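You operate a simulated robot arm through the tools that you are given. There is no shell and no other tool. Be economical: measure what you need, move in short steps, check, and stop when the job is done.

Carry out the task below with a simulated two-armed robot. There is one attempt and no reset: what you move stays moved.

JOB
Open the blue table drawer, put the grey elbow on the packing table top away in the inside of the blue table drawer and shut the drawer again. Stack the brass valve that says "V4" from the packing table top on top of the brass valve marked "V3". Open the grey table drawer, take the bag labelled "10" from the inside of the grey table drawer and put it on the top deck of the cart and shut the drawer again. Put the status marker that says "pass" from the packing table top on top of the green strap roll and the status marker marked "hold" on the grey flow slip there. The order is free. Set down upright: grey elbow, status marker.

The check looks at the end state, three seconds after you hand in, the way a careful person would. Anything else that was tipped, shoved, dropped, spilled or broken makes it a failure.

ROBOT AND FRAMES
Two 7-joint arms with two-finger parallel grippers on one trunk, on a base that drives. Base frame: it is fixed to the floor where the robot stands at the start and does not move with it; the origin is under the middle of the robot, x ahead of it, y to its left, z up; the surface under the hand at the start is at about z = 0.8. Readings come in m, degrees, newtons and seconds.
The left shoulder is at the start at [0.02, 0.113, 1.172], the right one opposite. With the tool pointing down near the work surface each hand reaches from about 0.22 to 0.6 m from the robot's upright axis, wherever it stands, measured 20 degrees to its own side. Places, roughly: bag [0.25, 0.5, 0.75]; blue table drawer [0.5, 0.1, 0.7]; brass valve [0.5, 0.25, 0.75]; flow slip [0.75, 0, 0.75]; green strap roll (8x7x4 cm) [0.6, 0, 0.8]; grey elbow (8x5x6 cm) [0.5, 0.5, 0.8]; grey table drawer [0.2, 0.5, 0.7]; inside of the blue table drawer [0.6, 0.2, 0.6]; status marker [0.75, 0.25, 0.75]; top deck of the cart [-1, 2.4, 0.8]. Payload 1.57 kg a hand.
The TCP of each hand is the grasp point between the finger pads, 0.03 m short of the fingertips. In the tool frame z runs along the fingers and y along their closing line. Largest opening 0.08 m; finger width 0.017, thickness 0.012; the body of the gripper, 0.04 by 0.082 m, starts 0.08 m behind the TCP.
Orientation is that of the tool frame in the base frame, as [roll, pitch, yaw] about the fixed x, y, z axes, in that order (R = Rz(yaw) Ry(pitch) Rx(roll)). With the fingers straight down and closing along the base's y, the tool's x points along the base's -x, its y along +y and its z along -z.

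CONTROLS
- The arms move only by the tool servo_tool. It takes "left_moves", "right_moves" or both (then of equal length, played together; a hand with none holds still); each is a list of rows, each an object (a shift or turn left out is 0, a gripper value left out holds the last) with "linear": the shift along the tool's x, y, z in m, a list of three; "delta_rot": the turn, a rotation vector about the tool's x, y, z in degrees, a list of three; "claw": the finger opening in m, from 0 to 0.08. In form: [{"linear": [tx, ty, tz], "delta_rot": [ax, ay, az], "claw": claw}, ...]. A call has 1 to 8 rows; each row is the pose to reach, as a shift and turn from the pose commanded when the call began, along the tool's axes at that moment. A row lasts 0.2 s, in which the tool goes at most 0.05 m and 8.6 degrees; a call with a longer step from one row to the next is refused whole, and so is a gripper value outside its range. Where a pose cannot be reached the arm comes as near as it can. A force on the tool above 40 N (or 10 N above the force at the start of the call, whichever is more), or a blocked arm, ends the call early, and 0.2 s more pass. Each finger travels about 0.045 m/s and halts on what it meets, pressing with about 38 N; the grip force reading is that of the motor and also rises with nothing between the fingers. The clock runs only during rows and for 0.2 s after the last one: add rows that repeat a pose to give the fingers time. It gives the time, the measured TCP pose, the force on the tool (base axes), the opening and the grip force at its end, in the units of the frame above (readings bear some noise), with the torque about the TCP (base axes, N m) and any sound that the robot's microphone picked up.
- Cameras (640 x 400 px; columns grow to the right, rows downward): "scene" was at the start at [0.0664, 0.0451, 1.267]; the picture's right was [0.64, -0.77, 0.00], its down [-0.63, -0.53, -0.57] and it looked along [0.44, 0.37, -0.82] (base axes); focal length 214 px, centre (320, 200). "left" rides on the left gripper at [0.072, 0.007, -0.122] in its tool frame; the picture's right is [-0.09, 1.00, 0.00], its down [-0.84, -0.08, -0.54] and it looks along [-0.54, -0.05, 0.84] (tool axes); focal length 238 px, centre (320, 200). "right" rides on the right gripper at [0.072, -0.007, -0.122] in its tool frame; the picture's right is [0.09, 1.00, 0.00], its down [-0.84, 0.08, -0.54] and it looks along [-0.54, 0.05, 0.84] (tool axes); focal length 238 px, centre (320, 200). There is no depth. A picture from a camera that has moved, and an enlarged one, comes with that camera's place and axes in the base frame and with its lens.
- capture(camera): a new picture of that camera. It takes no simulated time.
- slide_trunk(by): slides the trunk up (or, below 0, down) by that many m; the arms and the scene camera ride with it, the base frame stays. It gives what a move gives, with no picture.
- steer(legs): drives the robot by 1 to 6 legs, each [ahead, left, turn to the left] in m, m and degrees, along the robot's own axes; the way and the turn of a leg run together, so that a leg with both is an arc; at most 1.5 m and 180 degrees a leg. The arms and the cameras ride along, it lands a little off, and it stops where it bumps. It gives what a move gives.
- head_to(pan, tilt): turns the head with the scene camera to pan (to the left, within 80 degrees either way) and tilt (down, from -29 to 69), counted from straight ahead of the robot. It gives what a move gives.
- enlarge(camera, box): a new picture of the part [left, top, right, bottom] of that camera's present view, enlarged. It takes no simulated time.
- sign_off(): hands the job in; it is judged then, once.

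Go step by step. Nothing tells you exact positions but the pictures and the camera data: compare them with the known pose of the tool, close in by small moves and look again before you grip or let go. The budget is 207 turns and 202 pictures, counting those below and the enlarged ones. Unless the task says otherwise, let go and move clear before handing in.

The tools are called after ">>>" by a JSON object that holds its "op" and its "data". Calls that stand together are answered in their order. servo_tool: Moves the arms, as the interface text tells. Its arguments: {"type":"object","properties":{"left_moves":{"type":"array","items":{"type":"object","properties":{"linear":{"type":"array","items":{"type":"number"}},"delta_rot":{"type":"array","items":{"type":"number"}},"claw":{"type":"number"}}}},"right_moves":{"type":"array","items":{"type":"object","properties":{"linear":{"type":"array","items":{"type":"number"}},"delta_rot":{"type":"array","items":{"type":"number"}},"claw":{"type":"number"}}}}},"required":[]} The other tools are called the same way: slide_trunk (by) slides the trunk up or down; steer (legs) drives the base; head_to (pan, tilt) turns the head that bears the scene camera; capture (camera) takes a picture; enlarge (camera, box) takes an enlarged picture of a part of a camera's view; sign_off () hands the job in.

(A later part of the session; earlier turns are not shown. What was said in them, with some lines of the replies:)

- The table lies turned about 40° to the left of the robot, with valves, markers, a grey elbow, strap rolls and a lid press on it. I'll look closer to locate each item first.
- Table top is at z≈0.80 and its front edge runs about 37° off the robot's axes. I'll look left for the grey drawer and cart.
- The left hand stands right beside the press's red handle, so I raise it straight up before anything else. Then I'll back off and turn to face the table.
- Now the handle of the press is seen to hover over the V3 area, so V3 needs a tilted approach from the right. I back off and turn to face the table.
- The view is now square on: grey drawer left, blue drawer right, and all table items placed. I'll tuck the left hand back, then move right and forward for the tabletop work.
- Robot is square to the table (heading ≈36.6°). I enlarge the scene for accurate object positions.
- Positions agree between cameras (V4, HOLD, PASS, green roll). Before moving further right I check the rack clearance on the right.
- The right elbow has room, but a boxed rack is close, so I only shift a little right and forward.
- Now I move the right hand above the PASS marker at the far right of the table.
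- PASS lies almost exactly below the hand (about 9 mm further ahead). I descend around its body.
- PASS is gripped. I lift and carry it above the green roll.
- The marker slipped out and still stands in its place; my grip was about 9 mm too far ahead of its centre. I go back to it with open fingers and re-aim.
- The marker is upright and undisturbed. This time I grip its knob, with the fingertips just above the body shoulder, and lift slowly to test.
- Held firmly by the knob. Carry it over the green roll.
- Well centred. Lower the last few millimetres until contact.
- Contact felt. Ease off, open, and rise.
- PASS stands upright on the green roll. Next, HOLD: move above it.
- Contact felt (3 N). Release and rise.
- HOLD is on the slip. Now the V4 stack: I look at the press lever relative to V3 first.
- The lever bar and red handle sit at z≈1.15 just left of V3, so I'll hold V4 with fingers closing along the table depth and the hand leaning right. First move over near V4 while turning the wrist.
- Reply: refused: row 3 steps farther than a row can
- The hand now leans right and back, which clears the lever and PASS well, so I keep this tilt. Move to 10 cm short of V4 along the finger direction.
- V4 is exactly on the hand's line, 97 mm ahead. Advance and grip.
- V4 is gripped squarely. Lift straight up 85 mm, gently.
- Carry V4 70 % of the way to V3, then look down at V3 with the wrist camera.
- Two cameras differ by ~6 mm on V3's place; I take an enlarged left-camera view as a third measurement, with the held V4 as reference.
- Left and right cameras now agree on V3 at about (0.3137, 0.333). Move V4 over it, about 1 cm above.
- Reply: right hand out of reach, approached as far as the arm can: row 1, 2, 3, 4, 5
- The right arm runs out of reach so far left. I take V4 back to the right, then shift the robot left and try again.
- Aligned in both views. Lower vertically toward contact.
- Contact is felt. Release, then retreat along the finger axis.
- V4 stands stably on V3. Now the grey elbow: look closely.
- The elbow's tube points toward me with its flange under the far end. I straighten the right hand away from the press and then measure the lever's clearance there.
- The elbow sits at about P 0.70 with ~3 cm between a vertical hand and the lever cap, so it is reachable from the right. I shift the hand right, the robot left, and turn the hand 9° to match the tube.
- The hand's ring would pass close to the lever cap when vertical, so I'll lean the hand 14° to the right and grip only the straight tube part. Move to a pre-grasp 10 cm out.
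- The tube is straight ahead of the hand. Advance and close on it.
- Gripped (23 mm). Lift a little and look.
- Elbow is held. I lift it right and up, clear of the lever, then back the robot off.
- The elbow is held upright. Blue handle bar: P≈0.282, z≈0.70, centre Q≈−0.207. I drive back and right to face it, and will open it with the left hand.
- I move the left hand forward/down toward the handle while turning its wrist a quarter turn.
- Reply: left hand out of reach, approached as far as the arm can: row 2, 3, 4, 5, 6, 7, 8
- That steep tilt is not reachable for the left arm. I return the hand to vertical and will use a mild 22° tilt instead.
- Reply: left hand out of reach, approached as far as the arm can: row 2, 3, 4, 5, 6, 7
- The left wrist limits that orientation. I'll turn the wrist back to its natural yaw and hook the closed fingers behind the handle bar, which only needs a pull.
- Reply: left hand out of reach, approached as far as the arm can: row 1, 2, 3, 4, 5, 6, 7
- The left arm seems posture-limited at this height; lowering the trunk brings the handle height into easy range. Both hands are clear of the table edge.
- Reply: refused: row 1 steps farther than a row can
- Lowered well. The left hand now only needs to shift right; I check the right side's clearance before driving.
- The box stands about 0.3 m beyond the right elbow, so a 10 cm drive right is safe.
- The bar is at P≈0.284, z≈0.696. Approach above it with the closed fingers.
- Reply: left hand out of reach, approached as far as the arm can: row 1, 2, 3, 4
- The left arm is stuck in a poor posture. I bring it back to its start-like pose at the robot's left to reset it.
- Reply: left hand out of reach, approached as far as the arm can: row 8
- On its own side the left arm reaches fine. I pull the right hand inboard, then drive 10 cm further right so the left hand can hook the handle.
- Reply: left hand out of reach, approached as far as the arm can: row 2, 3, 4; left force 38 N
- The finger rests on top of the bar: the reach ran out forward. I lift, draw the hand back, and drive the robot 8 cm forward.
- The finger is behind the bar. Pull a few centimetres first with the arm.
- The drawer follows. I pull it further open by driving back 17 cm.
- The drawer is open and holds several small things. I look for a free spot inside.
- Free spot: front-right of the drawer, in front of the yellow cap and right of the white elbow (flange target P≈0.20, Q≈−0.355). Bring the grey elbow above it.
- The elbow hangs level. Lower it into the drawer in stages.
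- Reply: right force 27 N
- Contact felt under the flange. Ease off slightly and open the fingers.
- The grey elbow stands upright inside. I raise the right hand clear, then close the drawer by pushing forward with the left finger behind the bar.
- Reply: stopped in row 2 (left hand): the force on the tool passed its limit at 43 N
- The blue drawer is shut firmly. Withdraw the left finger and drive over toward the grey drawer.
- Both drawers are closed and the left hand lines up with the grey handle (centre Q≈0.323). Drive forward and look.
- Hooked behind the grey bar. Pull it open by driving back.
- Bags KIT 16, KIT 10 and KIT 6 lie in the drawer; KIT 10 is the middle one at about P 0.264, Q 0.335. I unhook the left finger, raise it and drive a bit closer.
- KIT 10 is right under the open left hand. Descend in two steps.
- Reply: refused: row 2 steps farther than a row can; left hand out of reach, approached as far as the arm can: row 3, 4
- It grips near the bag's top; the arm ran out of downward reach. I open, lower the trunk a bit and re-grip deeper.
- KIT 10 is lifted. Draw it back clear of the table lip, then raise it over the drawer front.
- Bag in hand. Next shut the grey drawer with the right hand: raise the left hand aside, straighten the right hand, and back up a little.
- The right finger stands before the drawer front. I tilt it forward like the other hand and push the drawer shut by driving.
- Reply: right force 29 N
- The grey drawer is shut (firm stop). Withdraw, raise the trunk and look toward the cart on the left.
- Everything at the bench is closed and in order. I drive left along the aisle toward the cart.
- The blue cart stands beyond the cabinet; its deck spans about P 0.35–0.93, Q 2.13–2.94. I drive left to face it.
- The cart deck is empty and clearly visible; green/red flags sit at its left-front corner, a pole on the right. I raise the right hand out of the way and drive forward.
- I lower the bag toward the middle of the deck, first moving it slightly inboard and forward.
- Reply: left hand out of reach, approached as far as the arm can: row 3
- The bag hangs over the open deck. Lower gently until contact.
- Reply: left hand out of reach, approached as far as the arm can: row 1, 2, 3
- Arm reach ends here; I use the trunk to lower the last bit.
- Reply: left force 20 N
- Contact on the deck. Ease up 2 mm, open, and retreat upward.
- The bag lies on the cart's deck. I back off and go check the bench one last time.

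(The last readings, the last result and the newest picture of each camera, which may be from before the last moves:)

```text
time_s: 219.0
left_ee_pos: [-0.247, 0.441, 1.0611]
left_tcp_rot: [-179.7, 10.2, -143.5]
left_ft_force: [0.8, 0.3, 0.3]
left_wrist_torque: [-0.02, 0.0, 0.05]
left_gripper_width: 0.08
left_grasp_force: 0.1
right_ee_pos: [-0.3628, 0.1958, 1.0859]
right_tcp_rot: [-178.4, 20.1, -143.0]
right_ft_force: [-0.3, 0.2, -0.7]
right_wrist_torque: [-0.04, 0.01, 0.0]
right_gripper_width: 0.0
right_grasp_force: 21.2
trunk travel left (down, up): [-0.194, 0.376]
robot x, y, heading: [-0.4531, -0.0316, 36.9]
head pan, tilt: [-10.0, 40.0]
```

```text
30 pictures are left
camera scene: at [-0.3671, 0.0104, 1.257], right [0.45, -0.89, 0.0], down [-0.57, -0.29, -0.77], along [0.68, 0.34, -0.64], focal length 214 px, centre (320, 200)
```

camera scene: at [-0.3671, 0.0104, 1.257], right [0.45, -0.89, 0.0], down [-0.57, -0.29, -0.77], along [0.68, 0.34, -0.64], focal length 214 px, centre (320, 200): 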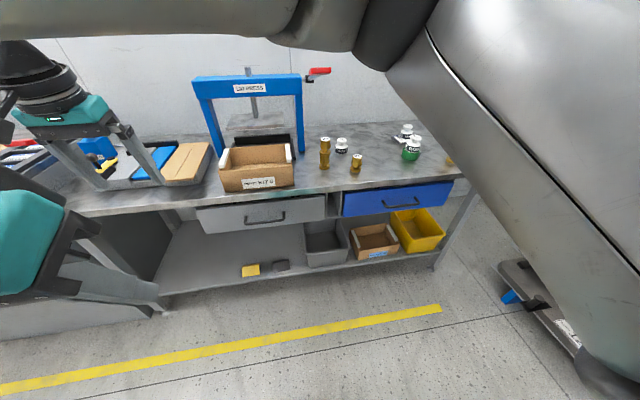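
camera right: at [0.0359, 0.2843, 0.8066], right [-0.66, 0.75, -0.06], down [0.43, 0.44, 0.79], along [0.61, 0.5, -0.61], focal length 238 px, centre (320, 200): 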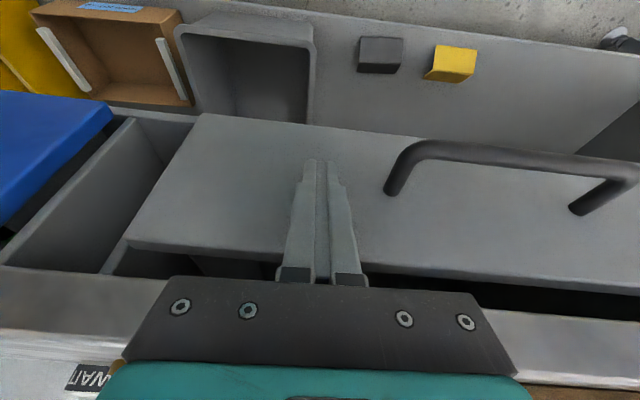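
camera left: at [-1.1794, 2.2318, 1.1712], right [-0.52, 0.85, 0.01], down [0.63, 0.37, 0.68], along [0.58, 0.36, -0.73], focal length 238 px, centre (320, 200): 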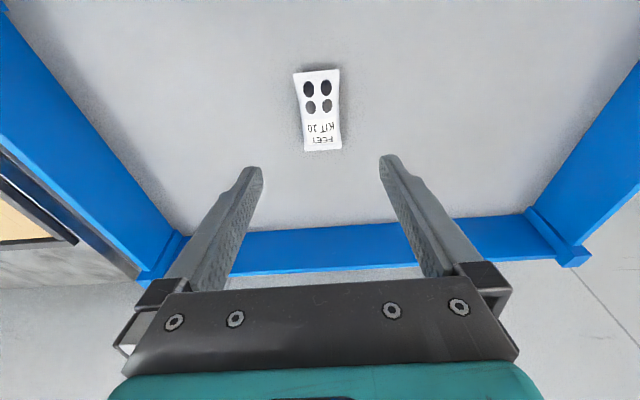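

>>> {"op": "enlarge", "data": {"camera": "scene", "box": [190, 115, 460, 283]}}

>>> {"op": "enlarge", "data": {"camera": "scene", "box": [300, 110, 460, 210]}}

```text
2.37 times, centred on (325, 199) of scene
camera zoom: at [-0.3671, 0.0104, 1.257], right [0.45, -0.89, 0.0], down [-0.57, -0.29, -0.77], along [0.68, 0.34, -0.64], focal length 508 px, centre (308, 202)
```

zoom: 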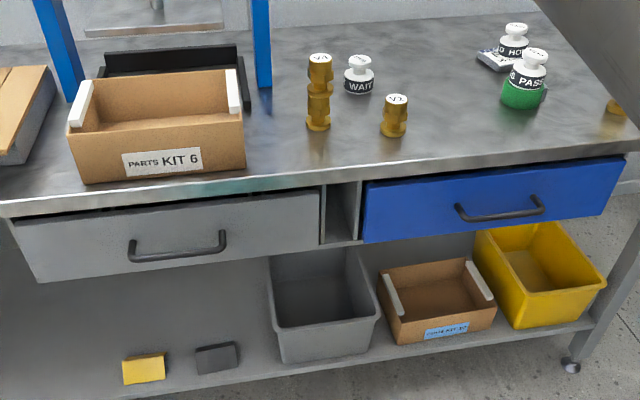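

```text
4.00 times, centred on (380, 160) of scene
camera zoom: at [-0.3671, 0.0104, 1.257], right [0.45, -0.89, 0.0], down [-0.57, -0.29, -0.77], along [0.68, 0.34, -0.64], focal length 858 px, centre (80, 360)
```

zoom: 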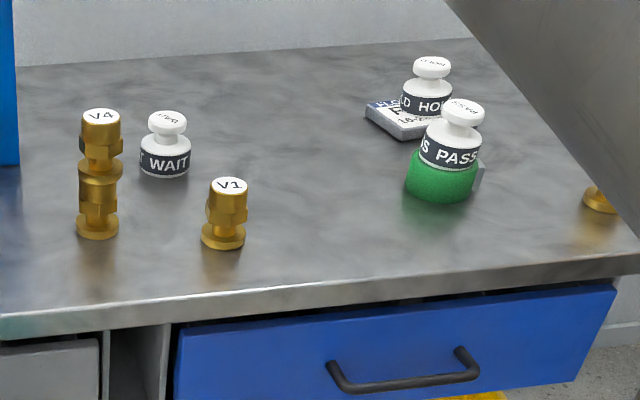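

All stands as asked: both drawers shut, V4 on V3, PASS on the roll, HOLD on the slip, bag 10 on the cart. I hand in.

>>> {"op": "sign_off", "data": {}}

```text
The job is handed in.
```

The whole job is done and handed in; the result of the check hasn't come back. In the last pictures:
- **Grey elbow:** upright in the blue drawer, which is shut.
- **Valves:** V4 stands on V3.
- **Bag 10:** on the cart's top deck, and the grey drawer is shut.
- **Markers:** PASS is on the green roll and HOLD on the flow slip. The first grip on PASS slipped, but it stayed standing in place.
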